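You operate a simulated robot arm through the tools that you are given. There is no shell and no other tool.

You run a simulated robot arm. Do the job below in one go: nothing can be reset, and whatever is moved stays where it is left.

Task
Dip the steel sleeve in rust oil, drain it and shut the tank.
Fine: sleeve in the basket, down till the film shows, up till it stops dripping, then back on the dip table. Where these are worked on the way, their far stop is far enough and under half their travel is too little: dip basket.
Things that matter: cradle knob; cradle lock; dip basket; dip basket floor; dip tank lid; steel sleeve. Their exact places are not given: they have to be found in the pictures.

The check looks at the end state, three seconds after you hand in, the way a careful person would. Anything else that was tipped, shoved, dropped, spilled or broken makes it a failure.

Robot
A 7-joint arm with a four-finger gripper on a trunk, on a base that drives. Base frame: it is fixed to the floor where the robot stands at the start and does not move with it; the origin is under the middle of the robot, x ahead of it, y to its left, z up; the surface under the hand at the start is at about z = 720. Readings come in mm, degrees, newtons and seconds.
Its first joint turns from -69.0 to 172.0 degrees. Places, roughly: cradle knob [600, -500, 800]; cradle lock [700, -500, 800]; dip basket [800, -100, 800]; dip basket floor [800, -100, 800]; dip tank lid [900, -100, 1000]. Payload 3.67 kg.
The tool frame sits at the grasp point between the pads (the TCP): z along the fingers, y along the line on which they close. The tips reach 28 mm beyond it. Largest opening 112 mm; the body of the gripper starts 73 mm behind the TCP.
Orientation is told as [roll, pitch, yaw] about the base's x, y, z axes, in that order, counted from this pose: with the fingers straight down and closing along the base's y, the tool's x points along the base's -x, its y along +y and its z along -z.

Tools
- The arm moves only by the tool jog_arm. Its argument "moves" is a list of rows, each a list of 2 entries, a list of its own where there are three numbers: the shift along the tool's x, y, z in mm, then the turn, a rotation vector about the tool's x, y, z in degrees. In form: [[[tx, ty, tz], [rx, ry, rz]], ...]. A call has 1 to 20 rows; each row shifts and turns the commanded pose from where the row before left it, along the tool's axes as they then stand. "jaw" is the closure, from 0 (fully open) to 1 (shut), set as the call begins (left out, the last holds). A row lasts 0.2 s, in which the tool goes at most 50 mm and 8.6 degrees; a call with a longer step from one row to the next is refused whole, and so is a gripper value outside its range. Where a pose cannot be reached the arm comes as near as it can. A force on the tool above 40 N (or 10 N above the force at the start of the call, whichever is more), or a blocked arm, ends the call early, and 0.2 s more pass. The fingers move at their own pace and stop on an object; they squeeze with about 29 N. The grip force told is the motor's: it shows also when the fingers shut on nothing. Time passes only in rows, and 0.2 s behind the last, so rows that do not move let the fingers close. It gives the time, the measured TCP pose, the force on the tool (base axes), the opening and the grip force at its end, in the units of the frame above (readings bear some noise), with the torque about the TCP (base axes, N m) and any sound that the robot's microphone picked up.
- Cameras (640 x 400 px; columns grow to the right, rows downward): "scene" is now at [133.4, -28.6, 1429]; the picture's right is [-0.40, -0.92, -0.00], its down [-0.45, 0.20, -0.87] and it looks along [0.80, -0.34, -0.50] (base axes); focal length 293 px, centre (320, 200). "wrist" rides on the gripper at [60, -18, -104] in the tool frame; the picture's right is [0.29, 0.96, 0.00], its down [-0.80, 0.24, -0.55] and it looks along [-0.53, 0.16, 0.83] (tool axes); focal length 234 px, centre (320, 200).
- capture(camera): a new picture of that camera. No time passes.
- lift_body(by): slides the trunk up (or, below 0, down) by that many mm; the arm and the scene camera ride with it, the base frame stays. It gives what a move gives, with no picture.
- steer(legs): drives the robot by 1 to 6 legs, each [ahead, turn to the left] in mm and degrees, along the robot's own axes; the way and the turn of a leg run together, so that a leg with both is an arc; at most 1500 mm and 180 degrees a leg. The arm and the cameras ride along, it lands a little off, and it stops where it bumps. It gives what a move gives.
- turn_head(pan, tilt): turns the head with the scene camera to pan (to the left, within 86 degrees either way) and tilt (down, from -29 to 69), counted from straight ahead of the robot. It gives what a move gives.
- measure_at(camera, pixels): there is no depth. For up to 12 entries [column, row, z] of the newest picture of that camera ("zoom" is the newest enlarged one), the place [x, y] in the base frame at which the ray of that pixel passes the height z, good to about 3 mm. No time passes.
- zoom(camera, box): a new picture of the part [left, top, right, bottom] of that camera's present view, enlarged. No time passes.
- close_job(): hands the job in; it is judged then, once.

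Leave the gripper open and the arm clear of the work at the hand-in unless told otherwise.

The tools are called after "Emit:" as name(argument=value, ...) on one line, values as JSON. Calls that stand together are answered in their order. jog_arm: Moves the arm, as the interface text tells. Its arguments: {"type":"object","properties":{"moves":{"type":"array","items":{"type":"array"}},"jaw":{"type":"number"}},"required":["moves"]} The other tools are called the same way: lift_body (by) slides the trunk up or down; steer (legs) drives the base; turn_head (pan, tilt) turns the head that bears the scene camera; capture (camera) takes a picture; measure_at (camera, pixels) gives the place at which the rays of pixels pass given heights; zoom (camera, box) takes an enlarged picture of a part of a camera's view; close_job () hands the job in.

At the start:

```text
t: 0.0
eef_pos: [680.2, -141.6, 1246.0]
ee_rot: [-0.1, 0.0, -0.4]
wrist_force: [-0.2, -0.1, 0.4]
ft_torque: [0.04, -0.02, -0.01]
opening: 112.0
grip_force: 0.1
trunk travel left (down, up): [-550.0, 290.0]
robot x, y, heading: [-0.7, 6.9, -0.1]
head pan, tilt: [-23.4, 29.7]
```

scene: 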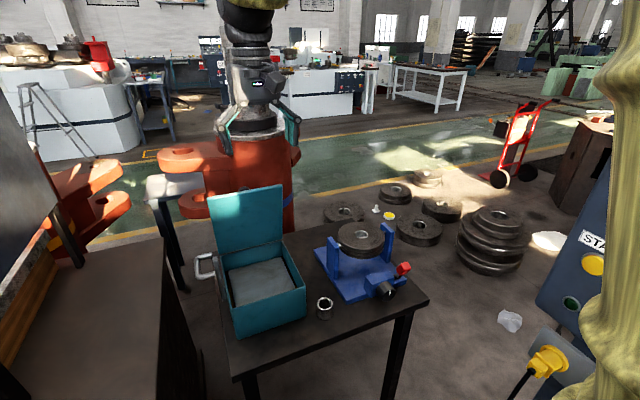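
wrist: 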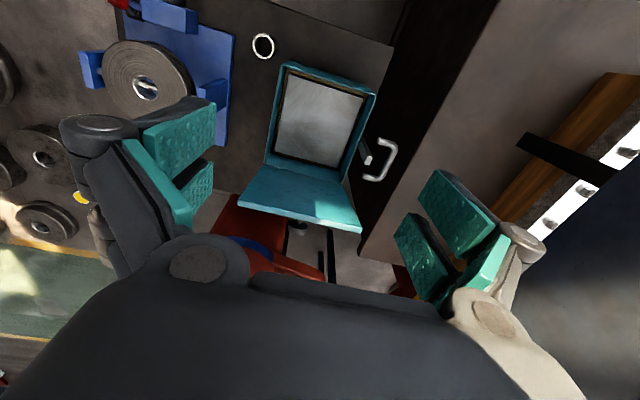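

I see a teal tank with its lid up at (255,260), a U-shaped handle at its left (205,265), a small steel sleeve at (324,307), and a blue cradle with a wheel, a red lever and a black knob. I will enlarge these parts.

Emit:
zoom(camera="scene", box=[180, 170, 340, 350])

Emit:
zoom(camera="scene", box=[290, 200, 450, 340])

Emit:
zoom(camera="wrist", box=[220, 0, 420, 260])

```text
2.22 times, centred on (260, 260) of scene
```

zoom: 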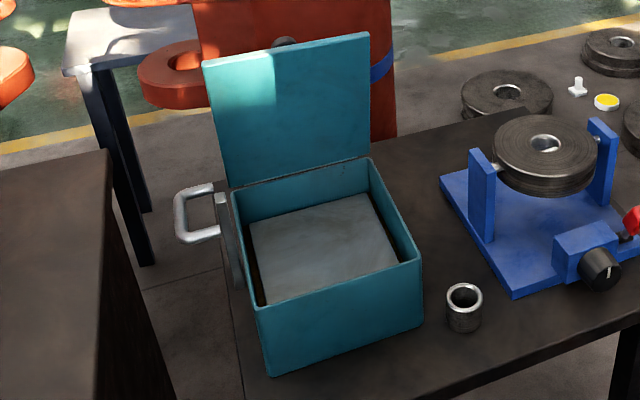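

```text
2.86 times, centred on (370, 270) of scene
```

zoom: 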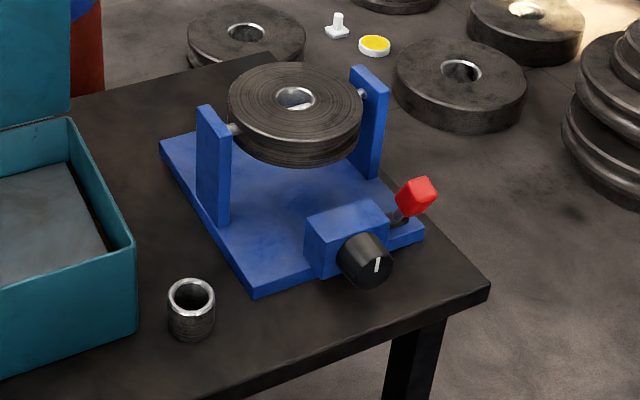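

```text
1.54 times, centred on (320, 130) of wrist
```

zoom: 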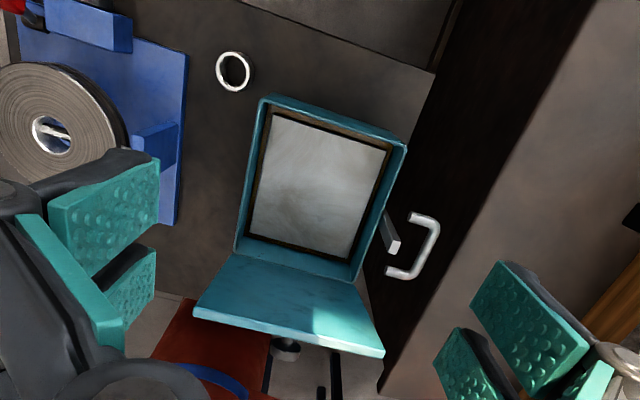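

I will find the table height and positions by comparing both cameras' rays for the sleeve, tank rim, handle and cradle.

Emit:
measure_at(camera="scene", pixels=[[325.3, 302.8, 720], [325.3, 302.8, 760], [325.3, 302.8, 780], [324.4, 316, 720], [285, 245, 850], [305, 288, 850], [235, 308, 850], [220, 258, 850], [200, 262, 850], [200, 262, 800], [265, 280, 800], [265, 280, 760]])

Emit:
measure_at(camera="wrist", pixels=[[263, 46, 720], [263, 46, 760], [263, 46, 780], [286, 64, 850], [375, 94, 850], [270, 165, 850], [357, 182, 850], [390, 160, 850], [390, 160, 800], [324, 120, 800], [324, 120, 760], [368, 159, 850]])

```text
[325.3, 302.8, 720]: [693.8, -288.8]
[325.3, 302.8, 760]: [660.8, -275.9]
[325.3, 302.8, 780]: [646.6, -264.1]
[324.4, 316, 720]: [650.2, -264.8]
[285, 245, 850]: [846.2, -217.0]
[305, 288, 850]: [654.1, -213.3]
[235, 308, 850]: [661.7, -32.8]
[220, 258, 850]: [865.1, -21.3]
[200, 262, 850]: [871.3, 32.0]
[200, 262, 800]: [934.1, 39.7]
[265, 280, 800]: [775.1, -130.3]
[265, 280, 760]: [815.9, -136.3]
```

```text
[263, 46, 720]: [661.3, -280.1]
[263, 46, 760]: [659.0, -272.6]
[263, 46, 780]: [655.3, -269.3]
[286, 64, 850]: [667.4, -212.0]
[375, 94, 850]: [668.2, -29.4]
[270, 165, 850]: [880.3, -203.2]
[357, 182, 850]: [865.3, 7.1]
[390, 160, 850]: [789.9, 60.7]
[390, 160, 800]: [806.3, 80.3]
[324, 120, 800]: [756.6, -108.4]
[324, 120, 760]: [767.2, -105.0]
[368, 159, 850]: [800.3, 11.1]
```

The sleeve top comes out near (658, -272, 765) and the tank rim around z 850. Now I zoom in on the handle at the tank's left in both cameras.

Emit:
zoom(camera="scene", box=[180, 230, 260, 310])

Emit:
zoom(camera="wrist", box=[330, 110, 420, 200])

```text
5.00 times, centred on (220, 270) of scene
```

zoom: 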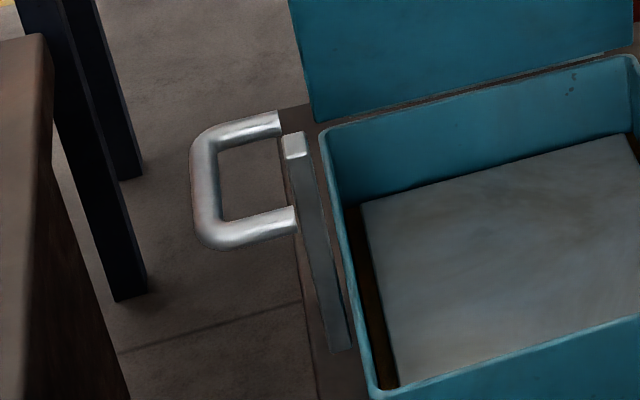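

```text
4.44 times, centred on (375, 155) of wrist
```

zoom: 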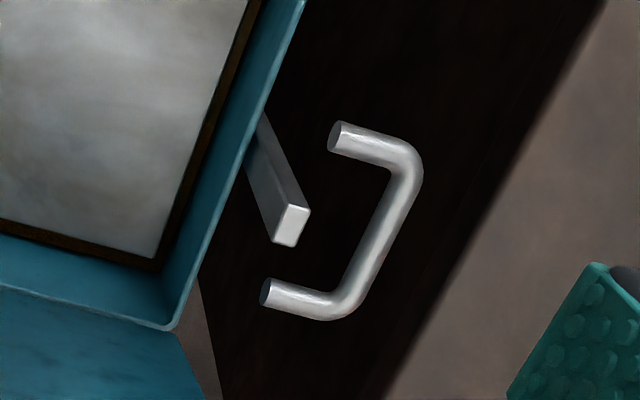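

The handle is a flat U with its crossbar along x, next to a vertical rail. I measure its corners, leg ends and the rail top at several heights to triangulate.

Emit:
measure_at(camera="scene", pixels=[[196, 258, 800], [196, 258, 850], [196, 258, 900], [198, 277, 800], [198, 277, 850], [198, 277, 900], [212, 254.4, 850], [212, 254.4, 900], [215, 273.6, 850], [215, 273.6, 900], [215, 259.4, 850], [215, 259.4, 900]])

Emit:
measure_at(camera="wrist", pixels=[[379.5, 177.5, 800], [379.5, 177.5, 850], [379.5, 177.5, 900], [395.3, 147.1, 800], [395.3, 147.1, 850], [395.3, 147.1, 900], [363.3, 175.7, 850], [363.3, 175.7, 900], [378.8, 140.6, 850], [378.8, 140.6, 900], [368.7, 160.6, 850], [368.7, 160.6, 900]])

```text
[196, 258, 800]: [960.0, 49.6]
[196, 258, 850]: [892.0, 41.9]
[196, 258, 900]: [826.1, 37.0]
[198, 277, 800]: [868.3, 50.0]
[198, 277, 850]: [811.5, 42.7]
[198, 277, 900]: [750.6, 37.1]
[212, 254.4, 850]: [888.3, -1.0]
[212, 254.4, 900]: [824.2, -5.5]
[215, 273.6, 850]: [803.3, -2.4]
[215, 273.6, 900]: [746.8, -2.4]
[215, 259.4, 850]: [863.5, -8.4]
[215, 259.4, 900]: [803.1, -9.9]
```

```text
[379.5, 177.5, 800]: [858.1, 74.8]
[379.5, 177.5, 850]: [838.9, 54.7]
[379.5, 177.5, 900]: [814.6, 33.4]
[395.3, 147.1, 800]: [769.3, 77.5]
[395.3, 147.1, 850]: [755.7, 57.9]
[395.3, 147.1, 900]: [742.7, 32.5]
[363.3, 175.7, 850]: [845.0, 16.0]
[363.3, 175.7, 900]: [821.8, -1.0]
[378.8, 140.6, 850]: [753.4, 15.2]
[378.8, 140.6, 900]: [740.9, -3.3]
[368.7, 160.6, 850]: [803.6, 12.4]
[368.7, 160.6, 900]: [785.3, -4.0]
```

Emit:
measure_at(camera="scene", pixels=[[280.3, 256.4, 750], [280.3, 256.4, 800], [280.3, 256.4, 850], [228.5, 271, 750], [228.5, 271, 800], [228.5, 271, 850], [282, 241.5, 850], [282, 241.5, 900], [363.5, 252, 800], [370, 222, 800]])

Emit:
measure_at(camera="wrist", pixels=[[273.2, 150.8, 750], [273.2, 150.8, 800], [273.2, 150.8, 850], [338, 169, 750], [338, 169, 800], [338, 169, 850], [271, 157, 850], [289.5, 73.5, 800], [365.5, 97.5, 800]])

```text
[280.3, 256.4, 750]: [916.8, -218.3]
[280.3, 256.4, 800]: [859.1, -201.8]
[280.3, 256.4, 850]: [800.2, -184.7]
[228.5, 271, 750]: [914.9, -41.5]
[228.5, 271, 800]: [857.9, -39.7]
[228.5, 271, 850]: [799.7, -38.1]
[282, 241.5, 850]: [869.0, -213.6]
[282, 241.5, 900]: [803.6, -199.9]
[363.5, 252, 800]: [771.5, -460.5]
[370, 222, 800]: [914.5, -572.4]
```

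```text
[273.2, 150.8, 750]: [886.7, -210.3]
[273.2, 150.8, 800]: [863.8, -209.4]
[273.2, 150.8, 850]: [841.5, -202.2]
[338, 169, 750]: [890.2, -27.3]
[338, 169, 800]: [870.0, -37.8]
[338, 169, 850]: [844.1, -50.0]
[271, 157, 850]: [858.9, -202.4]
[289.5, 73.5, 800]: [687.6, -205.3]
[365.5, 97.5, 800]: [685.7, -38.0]
```

Estimates so far: basket floor z≈797, x 690–862, y −205…−38; tank rim z≈845; handle crossbar at y≈36, x 745–822, z≈900. The sleeve is at about (658,−272). I go above the sleeve to z≈950 and look with the wrist camera.

Emit:
jog_arm(moves=[[[3.5, -18.5, 42], [0, 0, 0]], [[3.5, -18.5, 42], [0, 0, 0]], [[3.5, -18.5, 42], [0, 0, 0]], [[3.5, -18.5, 42], [0, 0, 0]], [[3.5, -18.5, 42], [0, 0, 0]], [[3.5, -18.5, 42], [0, 0, 0]], [[1, -19, 44], [0, 0, 0]], [[0, 0, 0], [0, 0, 0]]])

Emit:
capture(camera="wrist")

Emit:
capture(camera="scene")

```text
t: 1.8
eef_pos: [658.3, -268.6, 951.4]
ee_rot: [0.1, -0.1, -0.4]
wrist_force: [-0.2, 0.7, 0.5]
ft_torque: [-0.03, -0.03, -0.02]
opening: 112.1
grip_force: 0.1
trunk travel left (down, up): [-550.0, 290.0]
robot x, y, heading: [0.3, 4.1, 0.0]
head pan, tilt: [-23.4, 29.7]
```

```text
taken
```

wrist: 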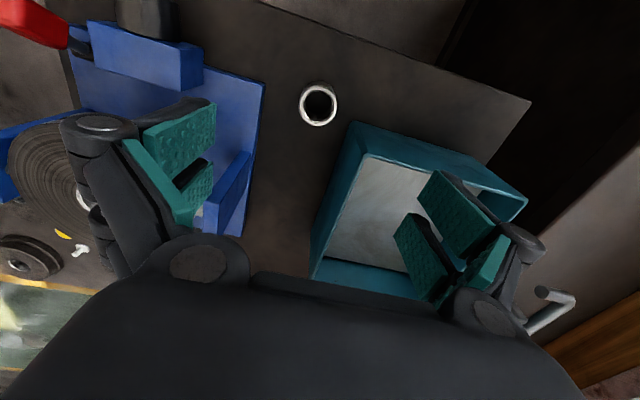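

```text
taken
```

scene: 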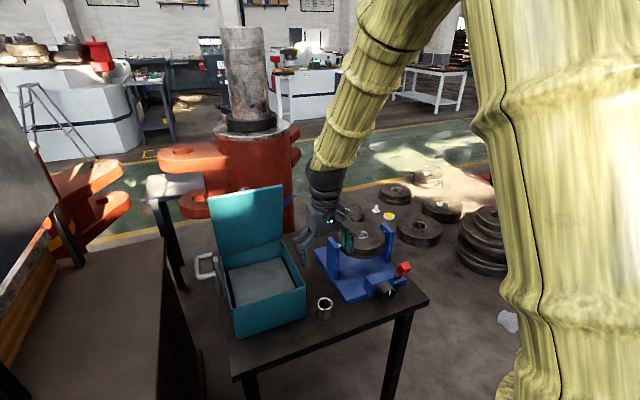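

The sleeve top shows at (319,104). I measure it, the tank's right edge and the cradle's left edge.

Emit:
measure_at(camera="wrist", pixels=[[319, 104, 760], [319, 104, 770], [319, 104, 745], [300, 104, 765], [338, 104, 765], [350, 130, 845], [316, 262, 845], [265, 84, 735], [243, 235, 735]])

Emit:
zoom(camera="wrist", box=[270, 60, 370, 140])

Emit:
zoom(camera="scene", box=[290, 280, 360, 330])

```text
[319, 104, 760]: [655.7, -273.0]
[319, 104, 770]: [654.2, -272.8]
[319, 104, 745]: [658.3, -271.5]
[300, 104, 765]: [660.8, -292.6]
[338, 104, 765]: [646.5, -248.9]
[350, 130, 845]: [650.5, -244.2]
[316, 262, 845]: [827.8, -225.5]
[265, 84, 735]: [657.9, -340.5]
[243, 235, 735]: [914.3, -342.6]
```

```text
5.00 times, centred on (320, 100) of wrist
```

zoom: 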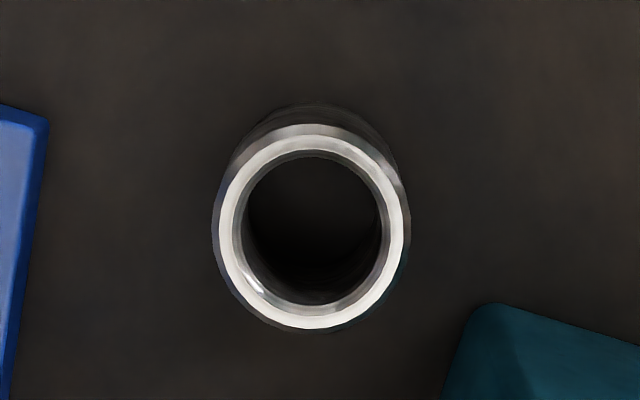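

```text
8.00 times, centred on (325, 305) of scene
```

zoom: 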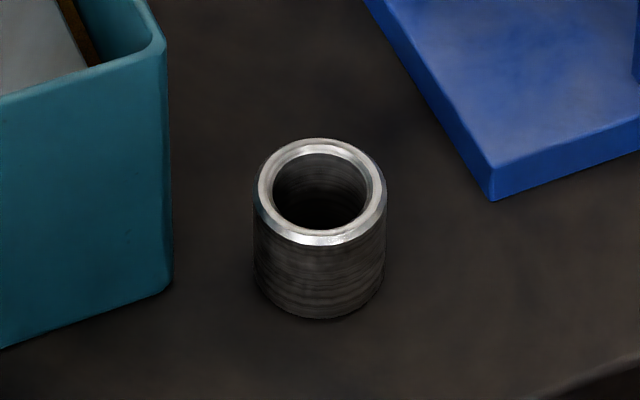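

The sleeve is about 45 mm wide, 45–48 tall. Closing along y would bring the gripper body close to the tank wall, so I turn the tool by +90° yaw (closing along x) up here.

Emit:
jog_arm(moves=[[[0, 0, 0], [0, 0, -8.2]], [[0, 0, 0], [0, 0, -8.2]], [[0, 0, 0], [0, 0, -8.2]], [[0, 0, 0], [0, 0, -8.2]], [[0, 0, 0], [0, 0, -8.2]], [[0, 0, 0], [0, 0, -8.2]], [[0, 0, 0], [0, 0, -8.2]], [[0, 0, 0], [0, 0, -8.2]], [[0, 0, 0], [0, 0, -8.2]], [[0, 0, 0], [0, 0, -8.2]], [[0, 0, 0], [0, 0, -8.2]], [[0, 0, 0], [0, 0, 0]]])

Emit:
capture(camera="wrist")

```text
t: 4.4
eef_pos: [658.0, -270.0, 951.1]
ee_rot: [0.0, 0.0, 90.0]
wrist_force: [-0.4, 0.0, -1.4]
ft_torque: [0.03, 0.0, 0.01]
opening: 111.9
grip_force: 0.0
trunk travel left (down, up): [-550.0, 290.0]
robot x, y, heading: [1.1, 7.4, -0.1]
head pan, tilt: [-23.4, 29.7]
```

```text
taken
```

wrist: 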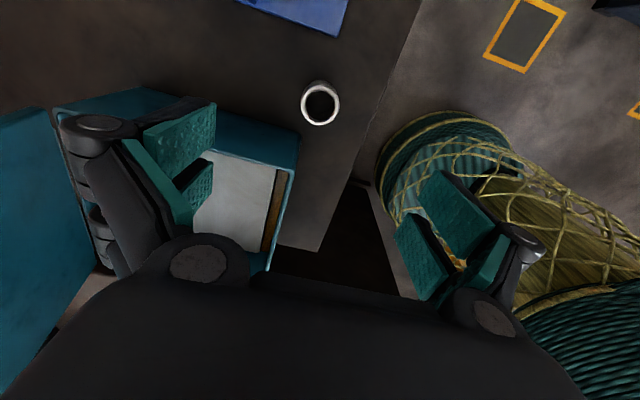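

Emit:
measure_at(camera="wrist", pixels=[[320, 105, 765], [301, 105, 765], [339, 105, 765], [320, 85, 765], [320, 124, 765], [296, 168, 845], [270, 265, 845]])

```text
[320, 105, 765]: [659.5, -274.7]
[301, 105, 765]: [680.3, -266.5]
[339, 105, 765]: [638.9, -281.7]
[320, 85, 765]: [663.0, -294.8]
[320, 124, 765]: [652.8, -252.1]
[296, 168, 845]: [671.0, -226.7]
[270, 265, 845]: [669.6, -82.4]
```

The sleeve centre is ≈(658,−274). I shift 4 mm toward −y and go down to TCP z≈756, fingertips about 8 mm above the table.

Emit:
jog_arm(moves=[[[4, 0, 30], [0, 0, 0]], [[0, 0, 40], [0, 0, 0]], [[0, 0, 40], [0, 0, 0]], [[0, 0, 40], [0, 0, 0]], [[0, 0, 25], [0, 0, 0]], [[0, 0, 10], [0, 0, 0]], [[0, 0, 8], [0, 0, 0]], [[0, 0, 0], [0, 0, 0]]], jaw=0.2)

Emit:
capture(camera="wrist")

Emit:
zoom(camera="scene", box=[260, 230, 400, 340])

```text
t: 6.2
eef_pos: [657.4, -274.6, 758.8]
ee_rot: [0.1, 0.0, 89.8]
wrist_force: [0.5, -0.3, -0.2]
ft_torque: [0.04, 0.01, 0.01]
opening: 89.8
grip_force: 0.0
trunk travel left (down, up): [-550.0, 290.0]
robot x, y, heading: [-0.5, 1.8, -0.0]
head pan, tilt: [-23.4, 29.7]
```

```text
taken
```

wrist: 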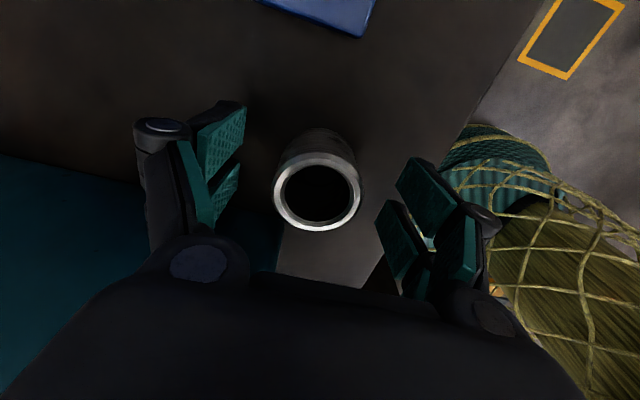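

```text
3.64 times, centred on (330, 285) of scene
```

zoom: 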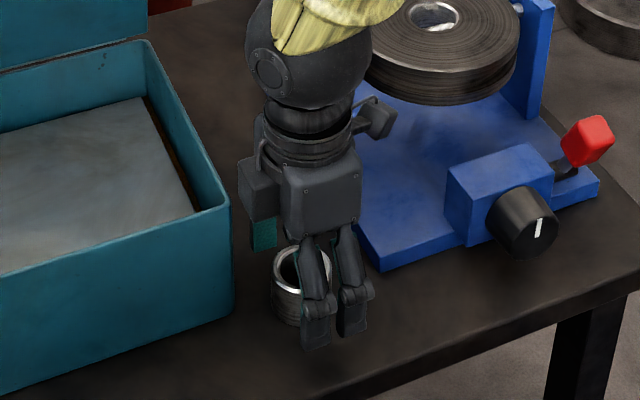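

Emit:
measure_at(camera="wrist", pixels=[[317, 195, 765], [273, 195, 765], [361, 195, 765], [317, 152, 765], [317, 232, 765]])

```text
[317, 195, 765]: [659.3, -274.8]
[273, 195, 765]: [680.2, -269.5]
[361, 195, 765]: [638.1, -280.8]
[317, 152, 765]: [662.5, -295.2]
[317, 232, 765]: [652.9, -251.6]
```

The sleeve is centred between the pads. I lower 4 mm more and close.

Emit:
jog_arm(moves=[[[0, 0, 4], [0, 0, 0]], [[0, 0, 0], [0, 0, 0]]])

Emit:
jog_arm(moves=[[[0, 0, 0], [0, 0, 0]], [[0, 0, 0], [0, 0, 0]], [[0, 0, 0], [0, 0, 0]], [[0, 0, 0], [0, 0, 0]]], jaw=1)

```text
t: 6.8
eef_pos: [657.9, -274.9, 753.4]
ee_rot: [0.0, -0.1, 89.8]
wrist_force: [-0.7, 0.7, -0.5]
ft_torque: [0.0, 0.02, -0.02]
opening: 89.4
grip_force: 0.0
trunk travel left (down, up): [-550.0, 290.0]
robot x, y, heading: [1.9, 8.0, 0.1]
head pan, tilt: [-23.4, 29.7]
```

```text
t: 7.8
eef_pos: [656.9, -275.4, 753.3]
ee_rot: [0.0, 0.0, 89.9]
wrist_force: [1.0, -1.8, 1.4]
ft_torque: [0.07, -0.05, -0.01]
opening: 46.1
grip_force: 29.0
trunk travel left (down, up): [-550.0, 290.0]
robot x, y, heading: [0.2, 4.8, 0.0]
head pan, tilt: [-23.4, 29.7]
```

Gripped at 46 mm. I lift to z≈935 and carry it over the basket, at about (765,−120).

Emit:
jog_arm(moves=[[[0, 0, -20], [0, 0, 0]], [[0, 0, -40], [0, 0, 0]], [[0, 0, -40], [0, 0, 0]], [[0, 0, -40], [0, 0, 0]], [[0, 0, -40], [0, 0, 0]], [[-31, -21.6, 0], [0, 0, 0]], [[-31, -21.6, 0], [0, 0, 0]], [[-31, -21.6, 0], [0, 0, 0]], [[-31, -21.6, 0], [0, 0, 0]], [[-31, -21.6, 0], [0, 0, 0]], [[0, 0, 0], [0, 0, 0]]])

Emit:
capture(camera="wrist")

Emit:
zoom(camera="scene", box=[180, 170, 340, 350])

```text
t: 10.2
eef_pos: [766.4, -121.5, 932.1]
ee_rot: [0.0, -0.1, 89.7]
wrist_force: [0.3, 0.1, -2.6]
ft_torque: [-0.01, -0.02, 0.01]
opening: 46.2
grip_force: 28.8
trunk travel left (down, up): [-550.0, 290.0]
robot x, y, heading: [-1.0, 4.5, -0.1]
head pan, tilt: [-23.4, 29.7]
```

```text
taken
```

wrist: 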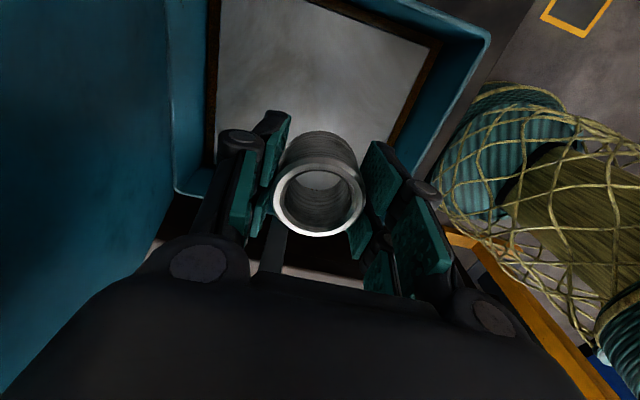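

```text
2.22 times, centred on (260, 260) of scene
```

zoom: 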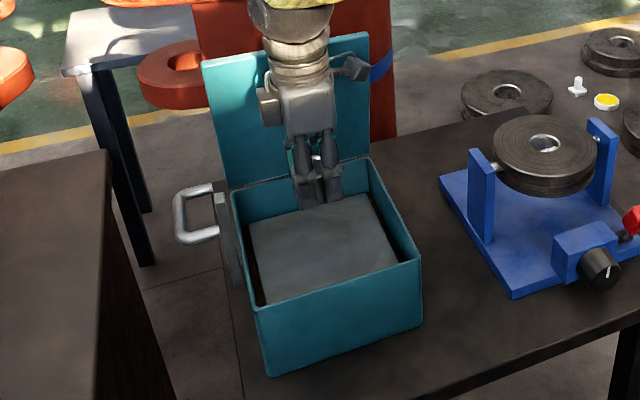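

The sleeve hangs over the basket, clear of the lid. I lower to about z 838, then in small steps until contact.

Emit:
jog_arm(moves=[[[0, 0, 30], [0, 0, 0]], [[0, 0, 30], [0, 0, 0]], [[0, 0, 20], [0, 0, 0]], [[0, 0, 10], [0, 0, 0]], [[0, 0, 4], [0, 0, 0]], [[0, 0, 0], [0, 0, 0]]])

Emit:
capture(camera="wrist")

Emit:
zoom(camera="scene", box=[220, 220, 320, 320])

```text
t: 11.6
eef_pos: [766.0, -119.2, 839.8]
ee_rot: [0.0, 0.1, 89.9]
wrist_force: [-1.0, 0.2, -2.9]
ft_torque: [-0.01, -0.01, -0.01]
opening: 46.0
grip_force: 28.8
trunk travel left (down, up): [-550.0, 290.0]
robot x, y, heading: [0.3, 8.6, 0.1]
head pan, tilt: [-23.4, 29.7]
```

```text
taken
```

wrist: 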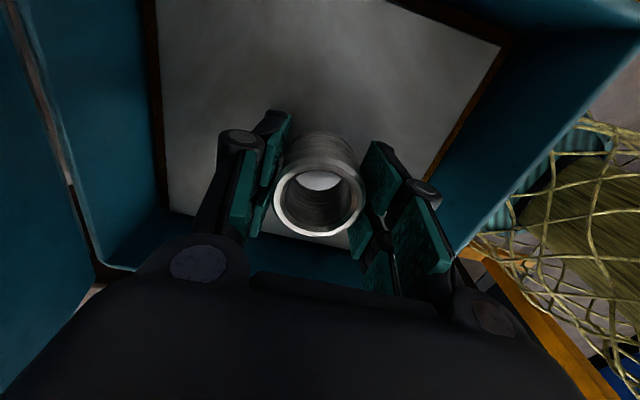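

```text
4.00 times, centred on (270, 270) of scene
```

zoom: 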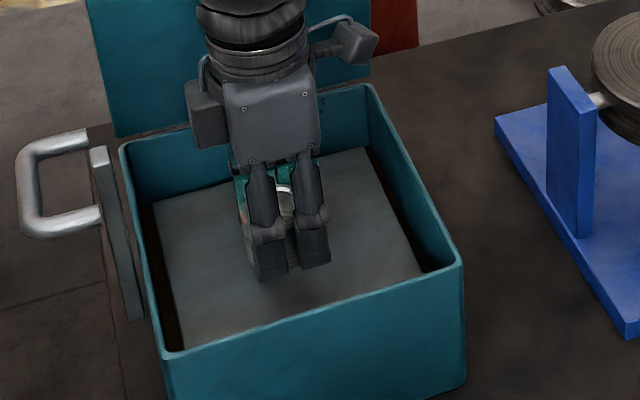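

Continuing down 2 mm at a time, watching the force.

Emit:
jog_arm(moves=[[[0, 0, 2], [0, 0, 0]], [[0, 0, 2], [0, 0, 0]], [[0, 0, 0], [0, 0, 0]]])

Emit:
jog_arm(moves=[[[0, 0, 2], [0, 0, 0]], [[0, 0, 2], [0, 0, 0]], [[0, 0, 0], [0, 0, 0]]])

```text
t: 12.4
eef_pos: [765.7, -119.8, 834.7]
ee_rot: [0.0, 0.0, 89.9]
wrist_force: [-0.1, 0.3, -2.8]
ft_torque: [-0.02, 0.03, -0.04]
opening: 46.3
grip_force: 28.9
trunk travel left (down, up): [-550.0, 290.0]
robot x, y, heading: [-0.2, 6.6, 0.3]
head pan, tilt: [-23.4, 29.7]
```

```text
t: 13.2
eef_pos: [766.4, -120.7, 830.4]
ee_rot: [0.0, -0.1, 89.8]
wrist_force: [-0.1, 0.1, -3.0]
ft_torque: [-0.02, -0.01, 0.01]
opening: 46.3
grip_force: 28.8
trunk travel left (down, up): [-550.0, 290.0]
robot x, y, heading: [1.4, 5.1, -0.1]
head pan, tilt: [-23.4, 29.7]
```

Emit:
jog_arm(moves=[[[0, 0, 2], [0, 0, 0]], [[0, 0, 0], [0, 0, 0]]])

Emit:
jog_arm(moves=[[[0, 0, 2], [0, 0, 0]], [[0, 0, 0], [0, 0, 0]]])

Emit:
capture(camera="wrist")

Emit:
zoom(camera="scene", box=[250, 250, 310, 290])

```text
t: 13.8
eef_pos: [766.2, -120.1, 828.8]
ee_rot: [-0.1, 0.1, 89.8]
wrist_force: [0.2, -0.3, -2.9]
ft_torque: [-0.01, 0.02, 0.01]
opening: 46.2
grip_force: 29.3
trunk travel left (down, up): [-550.0, 290.0]
robot x, y, heading: [1.8, 6.8, -0.2]
head pan, tilt: [-23.4, 29.7]
```

```text
t: 14.4
eef_pos: [765.9, -119.3, 826.2]
ee_rot: [0.0, 0.1, 89.7]
wrist_force: [-0.5, 0.1, -3.1]
ft_torque: [-0.03, 0.01, 0.02]
opening: 46.0
grip_force: 29.2
trunk travel left (down, up): [-550.0, 290.0]
robot x, y, heading: [2.7, 7.8, -0.0]
head pan, tilt: [-23.4, 29.7]
```

```text
taken
```

wrist: 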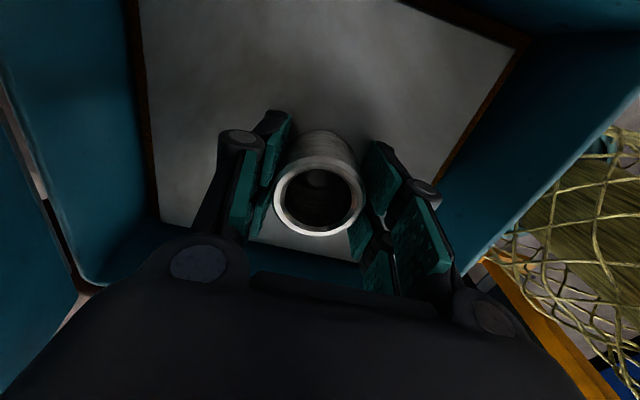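

```text
10.00 times, centred on (280, 270) of scene
```

zoom: 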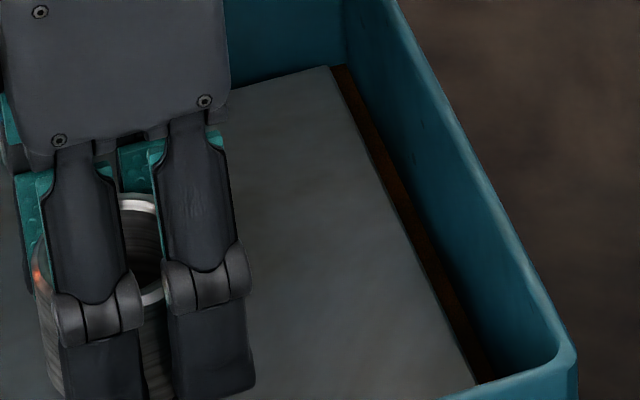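

No contact yet. I re-measure the floor height with this new wrist view: floor corners at (527,37) and (163,222).

Emit:
measure_at(camera="wrist", pixels=[[527, 37, 750], [527, 37, 775], [527, 37, 800], [163, 222, 750], [163, 222, 775], [163, 222, 800], [432, 180, 775], [432, 180, 800]])

Emit:
measure_at(camera="scene", pixels=[[228.5, 271, 760], [228.5, 271, 775], [228.5, 271, 790], [280.3, 256.4, 760], [280.3, 256.4, 775], [280.3, 256.4, 790]])

```text
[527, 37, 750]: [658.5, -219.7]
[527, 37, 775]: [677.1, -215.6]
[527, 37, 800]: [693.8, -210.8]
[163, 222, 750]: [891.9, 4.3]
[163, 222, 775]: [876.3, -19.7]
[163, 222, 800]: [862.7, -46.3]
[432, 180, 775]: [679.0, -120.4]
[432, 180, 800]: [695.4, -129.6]
```

```text
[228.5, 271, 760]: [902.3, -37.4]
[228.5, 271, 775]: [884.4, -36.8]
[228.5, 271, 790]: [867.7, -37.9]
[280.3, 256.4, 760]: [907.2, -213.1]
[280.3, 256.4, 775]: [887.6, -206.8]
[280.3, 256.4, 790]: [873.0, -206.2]
```

The floor is at z≈790, so contact should come near TCP z≈823. Continuing in 1–2 mm steps.

Emit:
jog_arm(moves=[[[0, 0, 2], [0, 0, 0]], [[0, 0, 0], [0, 0, 0]]])

Emit:
jog_arm(moves=[[[0, 0, 1.5], [0, 0, 0]], [[0, 0, 0], [0, 0, 0]]])

Emit:
jog_arm(moves=[[[0, 0, 1.5], [0, 0, 0]], [[0, 0, 0], [0, 0, 0]]])

```text
t: 15.0
eef_pos: [766.4, -120.2, 825.4]
ee_rot: [0.0, 0.0, 89.9]
wrist_force: [-0.2, 0.3, 2.4]
ft_torque: [0.1, 0.09, 0.02]
opening: 46.2
grip_force: 29.0
trunk travel left (down, up): [-550.0, 290.0]
robot x, y, heading: [1.9, 4.8, 0.1]
head pan, tilt: [-23.4, 29.7]
```

```text
t: 15.6
eef_pos: [766.0, -120.4, 822.2]
ee_rot: [0.0, 0.0, 89.8]
wrist_force: [1.5, -0.8, 1.4]
ft_torque: [0.06, -0.07, -0.03]
opening: 45.9
grip_force: 29.2
trunk travel left (down, up): [-550.0, 290.0]
robot x, y, heading: [-1.0, 7.7, 0.2]
head pan, tilt: [-23.4, 29.7]
```

```text
t: 16.2
eef_pos: [766.5, -120.2, 821.4]
ee_rot: [0.0, 0.1, 89.8]
wrist_force: [2.0, -0.8, 2.2]
ft_torque: [0.09, -0.08, -0.05]
opening: 46.2
grip_force: 28.7
trunk travel left (down, up): [-550.0, 290.0]
robot x, y, heading: [2.9, 7.4, -0.2]
head pan, tilt: [-23.4, 29.7]
```

The force flipped from −3 N to about +2 N, so the sleeve is standing on the basket floor. I open the jaw to release it.

Emit:
jog_arm(moves=[[[0, 0, 0], [0, 0, 0]], [[0, 0, 0], [0, 0, 0]], [[0, 0, 0], [0, 0, 0]]], jaw=0.25)

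Emit:
capture(camera="wrist")

```text
t: 17.0
eef_pos: [766.6, -120.3, 821.3]
ee_rot: [0.0, 0.0, 89.9]
wrist_force: [0.2, 0.6, -0.2]
ft_torque: [0.0, 0.0, 0.02]
opening: 84.1
grip_force: 0.0
trunk travel left (down, up): [-550.0, 290.0]
robot x, y, heading: [1.2, 6.8, -0.2]
head pan, tilt: [-23.4, 29.7]
```

```text
taken
```

wrist: 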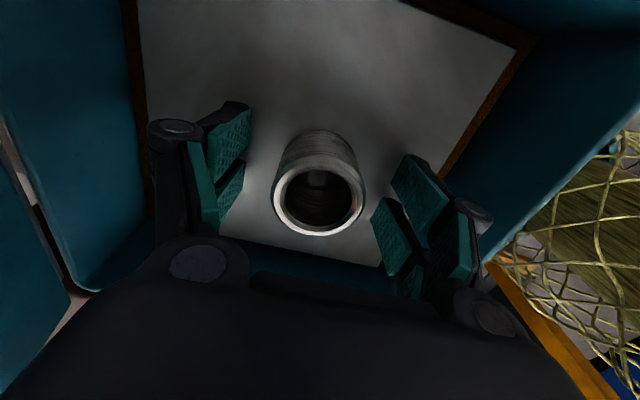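

The sleeve stands free. I rise to z≈1000 and turn back to yaw 0.

Emit:
jog_arm(moves=[[[0, 0, -20], [0, 0, 0]], [[0, 0, -40], [0, 0, 0]], [[0, 0, -40], [0, 0, 0]], [[0, 0, -40], [0, 0, 0]], [[0, 0, -40], [0, 0, 0]], [[0, 0, 0], [0, 0, 8.2]], [[0, 0, 0], [0, 0, 8.2]], [[0, 0, 0], [0, 0, 8.2]], [[0, 0, 0], [0, 0, 8.2]], [[0, 0, 0], [0, 0, 8.2]], [[0, 0, 0], [0, 0, 8.2]], [[0, 0, 0], [0, 0, 8.2]], [[0, 0, 0], [0, 0, 8.2]], [[0, 0, 0], [0, 0, 8.2]], [[0, 0, 0], [0, 0, 8.2]], [[0, 0, 0], [0, 0, 8]], [[0, 0, 0], [0, 0, 0]]])

Emit:
capture(camera="wrist")

Emit:
zoom(camera="scene", box=[180, 170, 340, 350])

```text
t: 20.6
eef_pos: [766.2, -120.2, 1001.1]
ee_rot: [0.0, 0.0, -0.4]
wrist_force: [0.0, -0.4, -0.2]
ft_torque: [0.03, 0.0, -0.02]
opening: 83.8
grip_force: 0.0
trunk travel left (down, up): [-550.0, 290.0]
robot x, y, heading: [2.9, 8.6, 0.0]
head pan, tilt: [-23.4, 29.7]
```

```text
taken
```

wrist: 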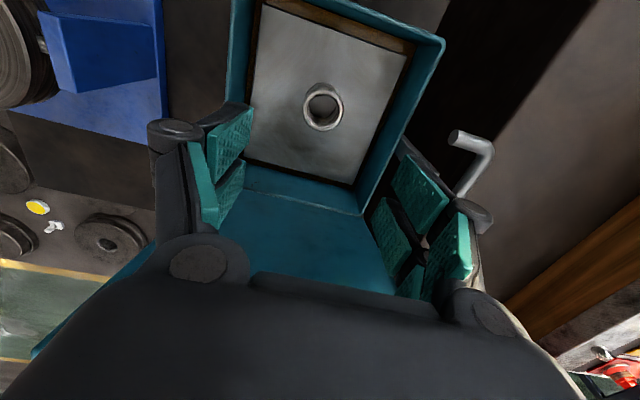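

```text
2.22 times, centred on (260, 260) of scene
```

zoom: 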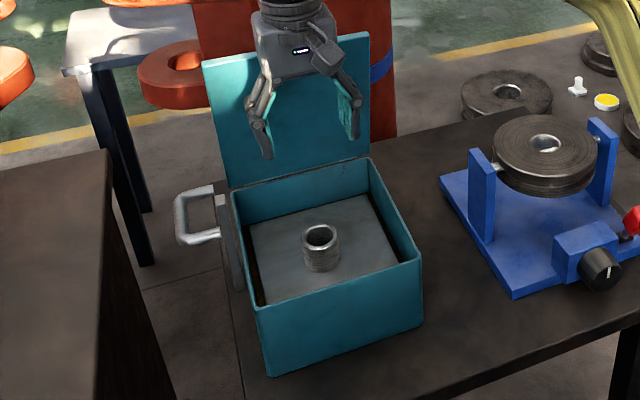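

The sleeve stands in the basket. Before going to the handle, I check how high and close the bench at the left is.

Emit:
measure_at(camera="scene", pixels=[[164, 240, 800], [164, 240, 900], [164, 240, 1000], [175, 300, 800], [175, 300, 900], [175, 300, 1000], [40, 265, 900], [40, 265, 1000]])

Emit:
measure_at(camera="wrist", pixels=[[600, 0, 700], [600, 0, 800], [600, 0, 900], [500, 145, 700], [500, 145, 800], [500, 145, 900], [515, 300, 900], [620, 210, 900]])

Emit:
zoom(camera="wrist", box=[400, 60, 640, 340])

```text
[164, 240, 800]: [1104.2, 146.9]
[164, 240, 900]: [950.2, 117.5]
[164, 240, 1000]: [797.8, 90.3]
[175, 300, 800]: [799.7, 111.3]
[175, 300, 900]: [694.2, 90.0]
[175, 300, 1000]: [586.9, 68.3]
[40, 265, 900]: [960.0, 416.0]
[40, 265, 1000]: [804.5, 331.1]
```

```text
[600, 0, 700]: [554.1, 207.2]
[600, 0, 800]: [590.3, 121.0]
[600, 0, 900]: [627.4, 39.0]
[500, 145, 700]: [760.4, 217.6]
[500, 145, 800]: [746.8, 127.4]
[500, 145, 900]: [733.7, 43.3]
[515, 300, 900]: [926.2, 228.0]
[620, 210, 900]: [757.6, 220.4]
```

```text
1.43 times, centred on (520, 200) of wrist
```

zoom: 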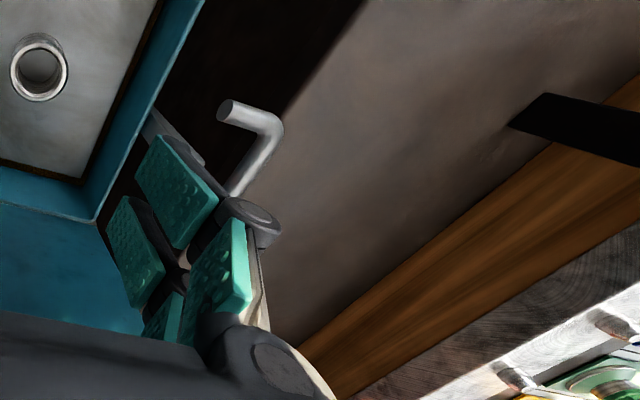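

The bench top is at z≈830 with its edge at y≈100, so the hand clears it. I move over the handle at (783, 36), with jaw at 0.6, still at z≈1000.

Emit:
jog_arm(moves=[[[-4.2, 39, 0], [0, 0, 0]], [[-4.2, 39, 0], [0, 0, 0]], [[-4.2, 39, 0], [0, 0, 0]], [[-4.2, 39, 0], [0, 0, 0]], [[0, 0, 0], [0, 0, 0]]], jaw=0.62)

Emit:
capture(camera="wrist")

Emit:
zoom(camera="scene", box=[160, 180, 320, 340])

```text
t: 21.8
eef_pos: [783.9, 37.0, 1001.8]
ee_rot: [0.0, -0.1, -0.2]
wrist_force: [0.1, -0.8, 0.1]
ft_torque: [0.03, 0.01, 0.0]
opening: 42.5
grip_force: 0.0
trunk travel left (down, up): [-550.0, 290.0]
robot x, y, heading: [-0.1, 4.8, -0.2]
head pan, tilt: [-23.4, 29.7]
```

```text
taken
```

wrist: 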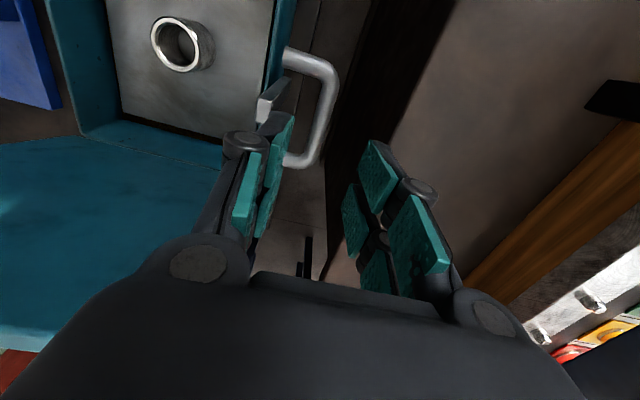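

```text
2.50 times, centred on (240, 260) of scene
```

zoom: 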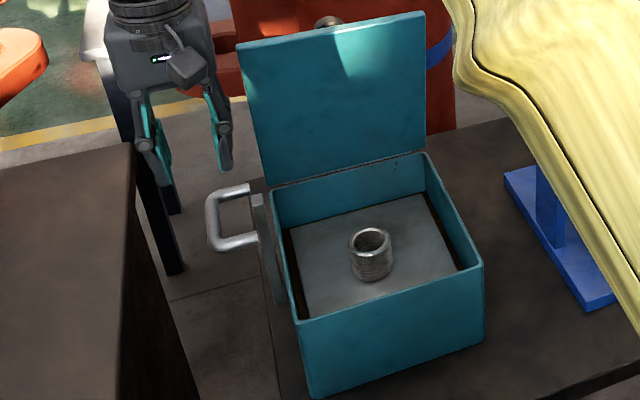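

Now a close view of the handle; I measure its crossbar ends and rail from this nearer viewpoint.

Emit:
measure_at(camera="wrist", pixels=[[330, 75, 880], [330, 75, 900], [330, 75, 920], [320, 145, 880], [320, 145, 900], [320, 145, 920], [283, 57, 900], [286, 161, 900], [264, 105, 900], [264, 105, 920], [312, 160, 900]])

Emit:
zoom(camera="wrist", box=[230, 30, 370, 180])

Emit:
zoom(camera="scene", box=[185, 240, 245, 290])

```text
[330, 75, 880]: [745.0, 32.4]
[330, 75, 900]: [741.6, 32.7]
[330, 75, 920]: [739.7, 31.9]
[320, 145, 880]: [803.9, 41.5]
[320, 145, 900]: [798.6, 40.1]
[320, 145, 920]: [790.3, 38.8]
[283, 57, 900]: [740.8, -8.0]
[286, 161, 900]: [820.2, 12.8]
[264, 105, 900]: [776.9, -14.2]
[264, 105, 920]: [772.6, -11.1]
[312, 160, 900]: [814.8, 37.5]
```

```text
2.67 times, centred on (300, 105) of wrist
```

zoom: 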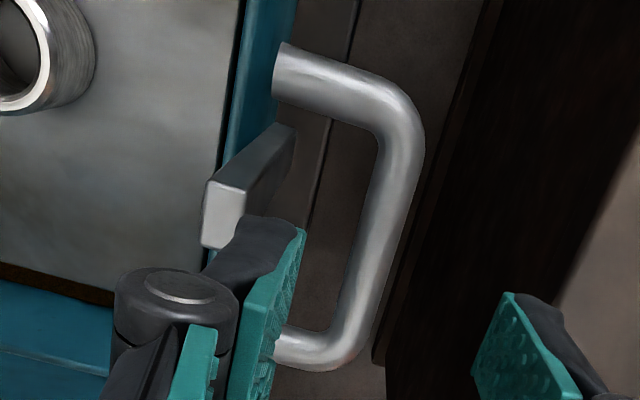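

```text
8.00 times, centred on (215, 265) of scene
```

zoom: 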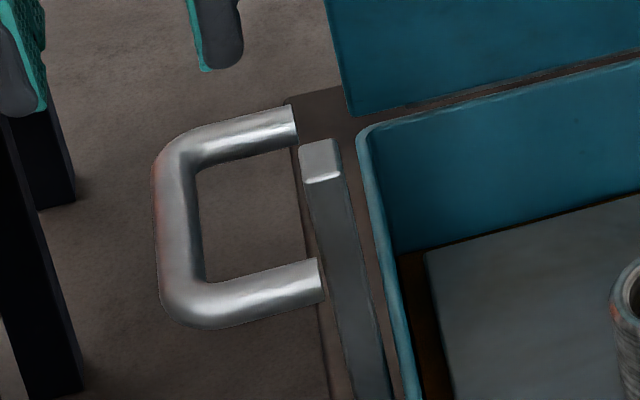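

Emit:
measure_at(camera="scene", pixels=[[215.25, 275, 880], [215.25, 275, 900], [215.25, 275, 920], [196.9, 266.3, 880], [196.9, 266.3, 900], [196.9, 266.3, 920], [215.2, 257.5, 880], [215.2, 257.5, 900], [215.2, 257.5, 920]])

Emit:
measure_at(camera="wrist", pixels=[[284.3, 57, 880], [284.3, 57, 900], [284.3, 57, 920], [324.3, 112.5, 880], [324.3, 112.5, 900], [324.3, 112.5, 920], [312, 152, 880], [312, 152, 900]])

```text
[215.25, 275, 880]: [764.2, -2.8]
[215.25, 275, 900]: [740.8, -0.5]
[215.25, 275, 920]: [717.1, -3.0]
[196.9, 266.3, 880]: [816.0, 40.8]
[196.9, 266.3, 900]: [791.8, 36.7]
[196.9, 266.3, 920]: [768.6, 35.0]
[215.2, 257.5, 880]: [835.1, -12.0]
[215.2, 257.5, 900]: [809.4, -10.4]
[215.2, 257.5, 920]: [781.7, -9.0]
```

```text
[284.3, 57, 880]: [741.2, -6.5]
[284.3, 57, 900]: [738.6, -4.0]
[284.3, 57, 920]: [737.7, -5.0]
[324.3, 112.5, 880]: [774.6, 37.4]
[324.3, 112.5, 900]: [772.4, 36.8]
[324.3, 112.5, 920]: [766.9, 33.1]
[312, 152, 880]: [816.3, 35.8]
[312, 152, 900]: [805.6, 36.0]
```

Handle crossbar: y≈36.5, x 740–815, z≈900. The hand is above it. I narrow the jaw a little and lower to z≈915 first.

Emit:
jog_arm(moves=[[[2, 0, 20], [0, 0, 0]], [[1, 0, 25], [0, 0, 0]], [[0, 0, 15], [0, 0, 0]], [[0, 0, 0], [0, 0, 0]]], jaw=0.66)

Emit:
capture(camera="wrist")

Emit:
zoom(camera="scene", box=[160, 210, 260, 310])

```text
t: 22.8
eef_pos: [779.4, 35.3, 944.2]
ee_rot: [0.0, 0.0, -0.2]
wrist_force: [0.3, 0.1, -0.1]
ft_torque: [0.02, 0.03, 0.01]
opening: 38.1
grip_force: 0.1
trunk travel left (down, up): [-550.0, 290.0]
robot x, y, heading: [3.3, 8.5, 0.1]
head pan, tilt: [-23.4, 29.7]
```

```text
taken
```

wrist: 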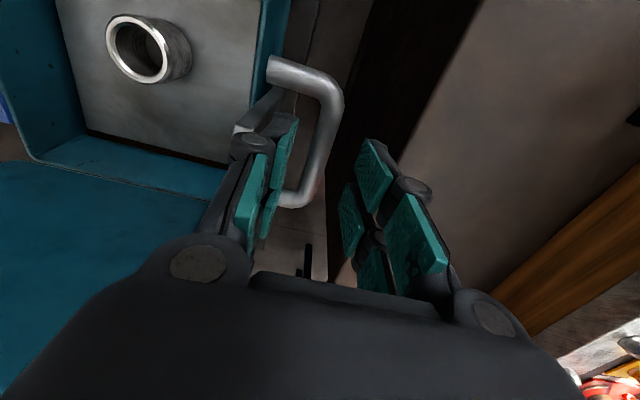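

```text
4.00 times, centred on (210, 260) of scene
```

zoom: 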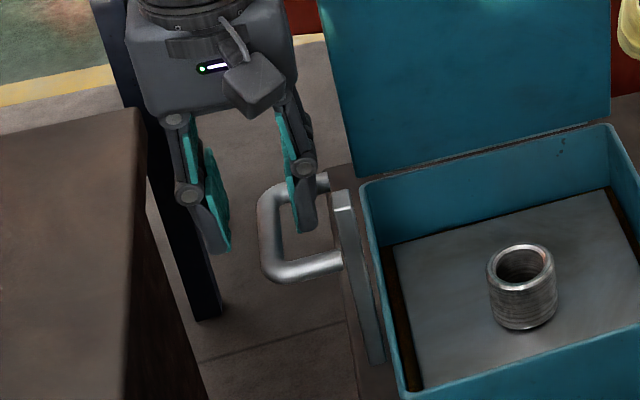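

The inner finger is heading inside the U, the outer finger outside it. I lower on to z≈902.

Emit:
jog_arm(moves=[[[0, 1, 10], [0, 0, 0]], [[0, 0, 10], [0, 0, 0]], [[0, 0, 10], [0, 0, 0]], [[0, 0, 8], [0, 0, 0]], [[0, 0, 4], [0, 0, 0]], [[0, 0, 0], [0, 0, 0]]])

Emit:
capture(camera="wrist")

Emit:
zoom(camera="scene", box=[160, 210, 260, 310])

```text
t: 24.2
eef_pos: [780.2, 37.1, 900.8]
ee_rot: [0.0, 0.0, -0.2]
wrist_force: [0.4, 1.0, 0.6]
ft_torque: [0.03, 0.02, 0.01]
opening: 38.0
grip_force: 0.0
trunk travel left (down, up): [-550.0, 290.0]
robot x, y, heading: [-1.7, 6.1, 0.1]
head pan, tilt: [-23.4, 29.7]
```

```text
taken
```

wrist: 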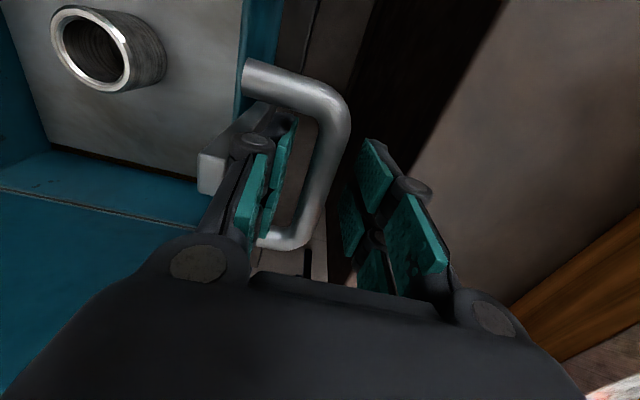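

```text
4.00 times, centred on (210, 260) of scene
```

zoom: 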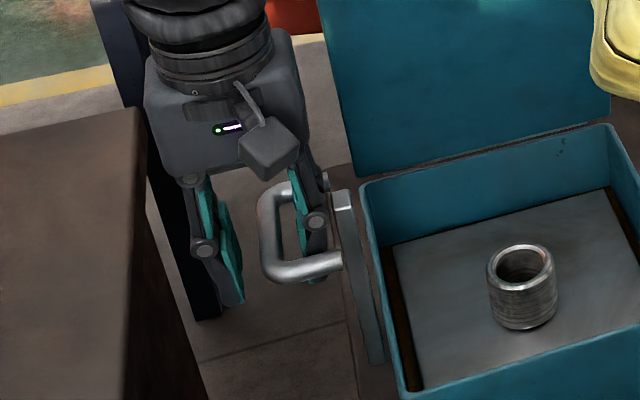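

The crossbar lies between the pads. I close on it.

Emit:
jog_arm(moves=[[[0, 0, 0], [0, 0, 0]], [[0, 0, 0], [0, 0, 0]], [[0, 0, 0], [0, 0, 0]], [[0, 0, 0], [0, 0, 0]]], jaw=1)

Emit:
capture(camera="wrist")

```text
t: 25.2
eef_pos: [780.7, 35.4, 899.3]
ee_rot: [-0.1, 0.1, -0.3]
wrist_force: [-1.5, -17.5, -4.3]
ft_torque: [-0.04, -0.27, 0.54]
opening: 12.7
grip_force: 44.9
trunk travel left (down, up): [-550.0, 290.0]
robot x, y, heading: [1.1, 6.7, -0.1]
head pan, tilt: [-23.4, 29.7]
```

```text
taken
```

wrist: 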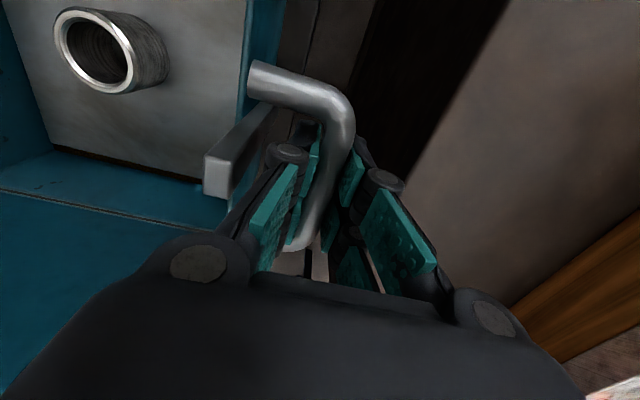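

Gripped at 12.7 mm with 17 N of side load, so I am a little off centre. I shift 1.5 mm toward −y, then move down in small steps.

Emit:
jog_arm(moves=[[[0, -1.5, 0], [0, 0, 0]], [[0, 0, 0], [0, 0, 0]]])

Emit:
jog_arm(moves=[[[0, 0, 3], [0, 0, 0]], [[0, 0, 3], [0, 0, 0]], [[0, 0, 0], [0, 0, 0]]])

Emit:
capture(camera="wrist")

```text
t: 25.8
eef_pos: [780.1, 34.7, 899.8]
ee_rot: [0.0, 0.1, -0.3]
wrist_force: [-7.1, -14.6, -10.0]
ft_torque: [0.06, -1.24, 0.2]
opening: 12.9
grip_force: 44.9
trunk travel left (down, up): [-550.0, 290.0]
robot x, y, heading: [2.1, 6.3, -0.0]
head pan, tilt: [-23.4, 29.7]
```

```text
t: 26.6
eef_pos: [779.1, 34.8, 895.4]
ee_rot: [0.1, -0.1, -0.2]
wrist_force: [-3.7, -13.5, 3.3]
ft_torque: [-0.02, -0.87, 0.37]
opening: 12.4
grip_force: 45.1
trunk travel left (down, up): [-550.0, 290.0]
robot x, y, heading: [-3.8, 8.9, -0.0]
head pan, tilt: [-23.4, 29.7]
```

```text
taken
```

wrist: 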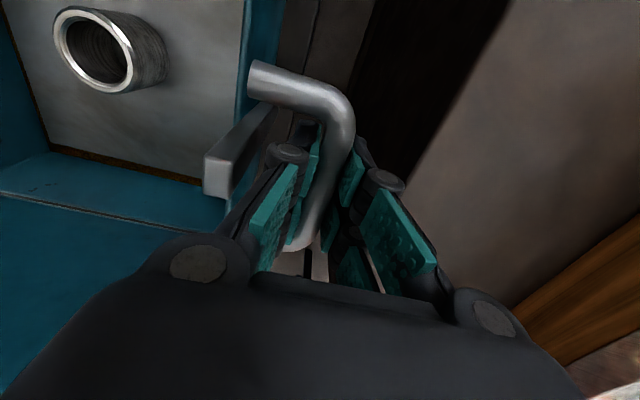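

The force along z stays small, so it follows. I continue down by about 20 mm with a bit more −y relief and look.

Emit:
jog_arm(moves=[[[0, -1, 4], [0, 0, 0]], [[0, 0, 4], [0, 0, 0]], [[0, 0, 4], [0, 0, 0]], [[0, 0, 4], [0, 0, 0]], [[0, 0, 4], [0, 0, 0]], [[0, 0, 0], [0, 0, 0]]])

Emit:
capture(camera="wrist")

Emit:
zoom(camera="scene", box=[170, 220, 330, 320])

```text
t: 28.0
eef_pos: [780.6, 35.1, 872.2]
ee_rot: [0.0, 0.0, -0.2]
wrist_force: [0.5, -0.3, 0.9]
ft_torque: [0.01, -0.72, 0.2]
opening: 12.6
grip_force: 44.7
trunk travel left (down, up): [-550.0, 290.0]
robot x, y, heading: [2.4, 8.1, -0.1]
head pan, tilt: [-23.4, 29.7]
```

```text
taken
```

wrist: 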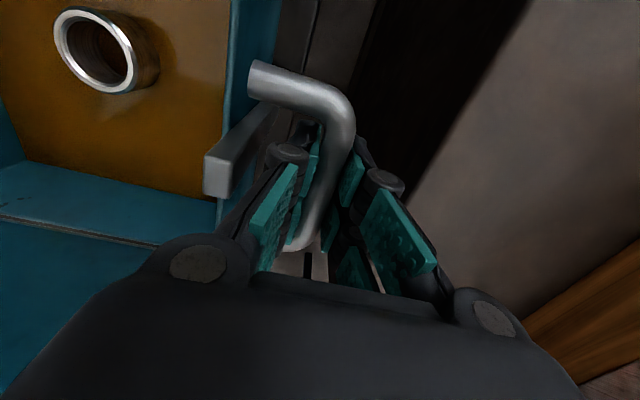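

```text
4.00 times, centred on (250, 270) of scene
```

zoom: 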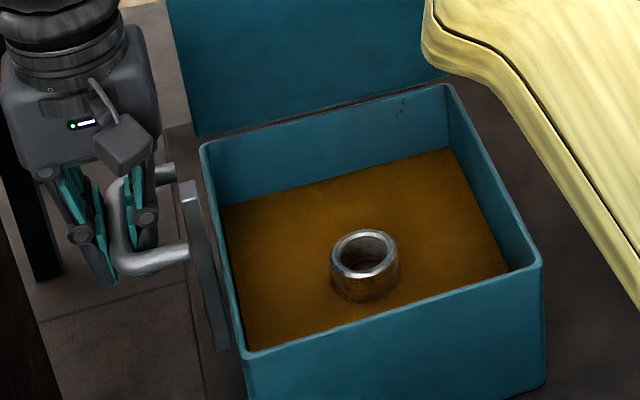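

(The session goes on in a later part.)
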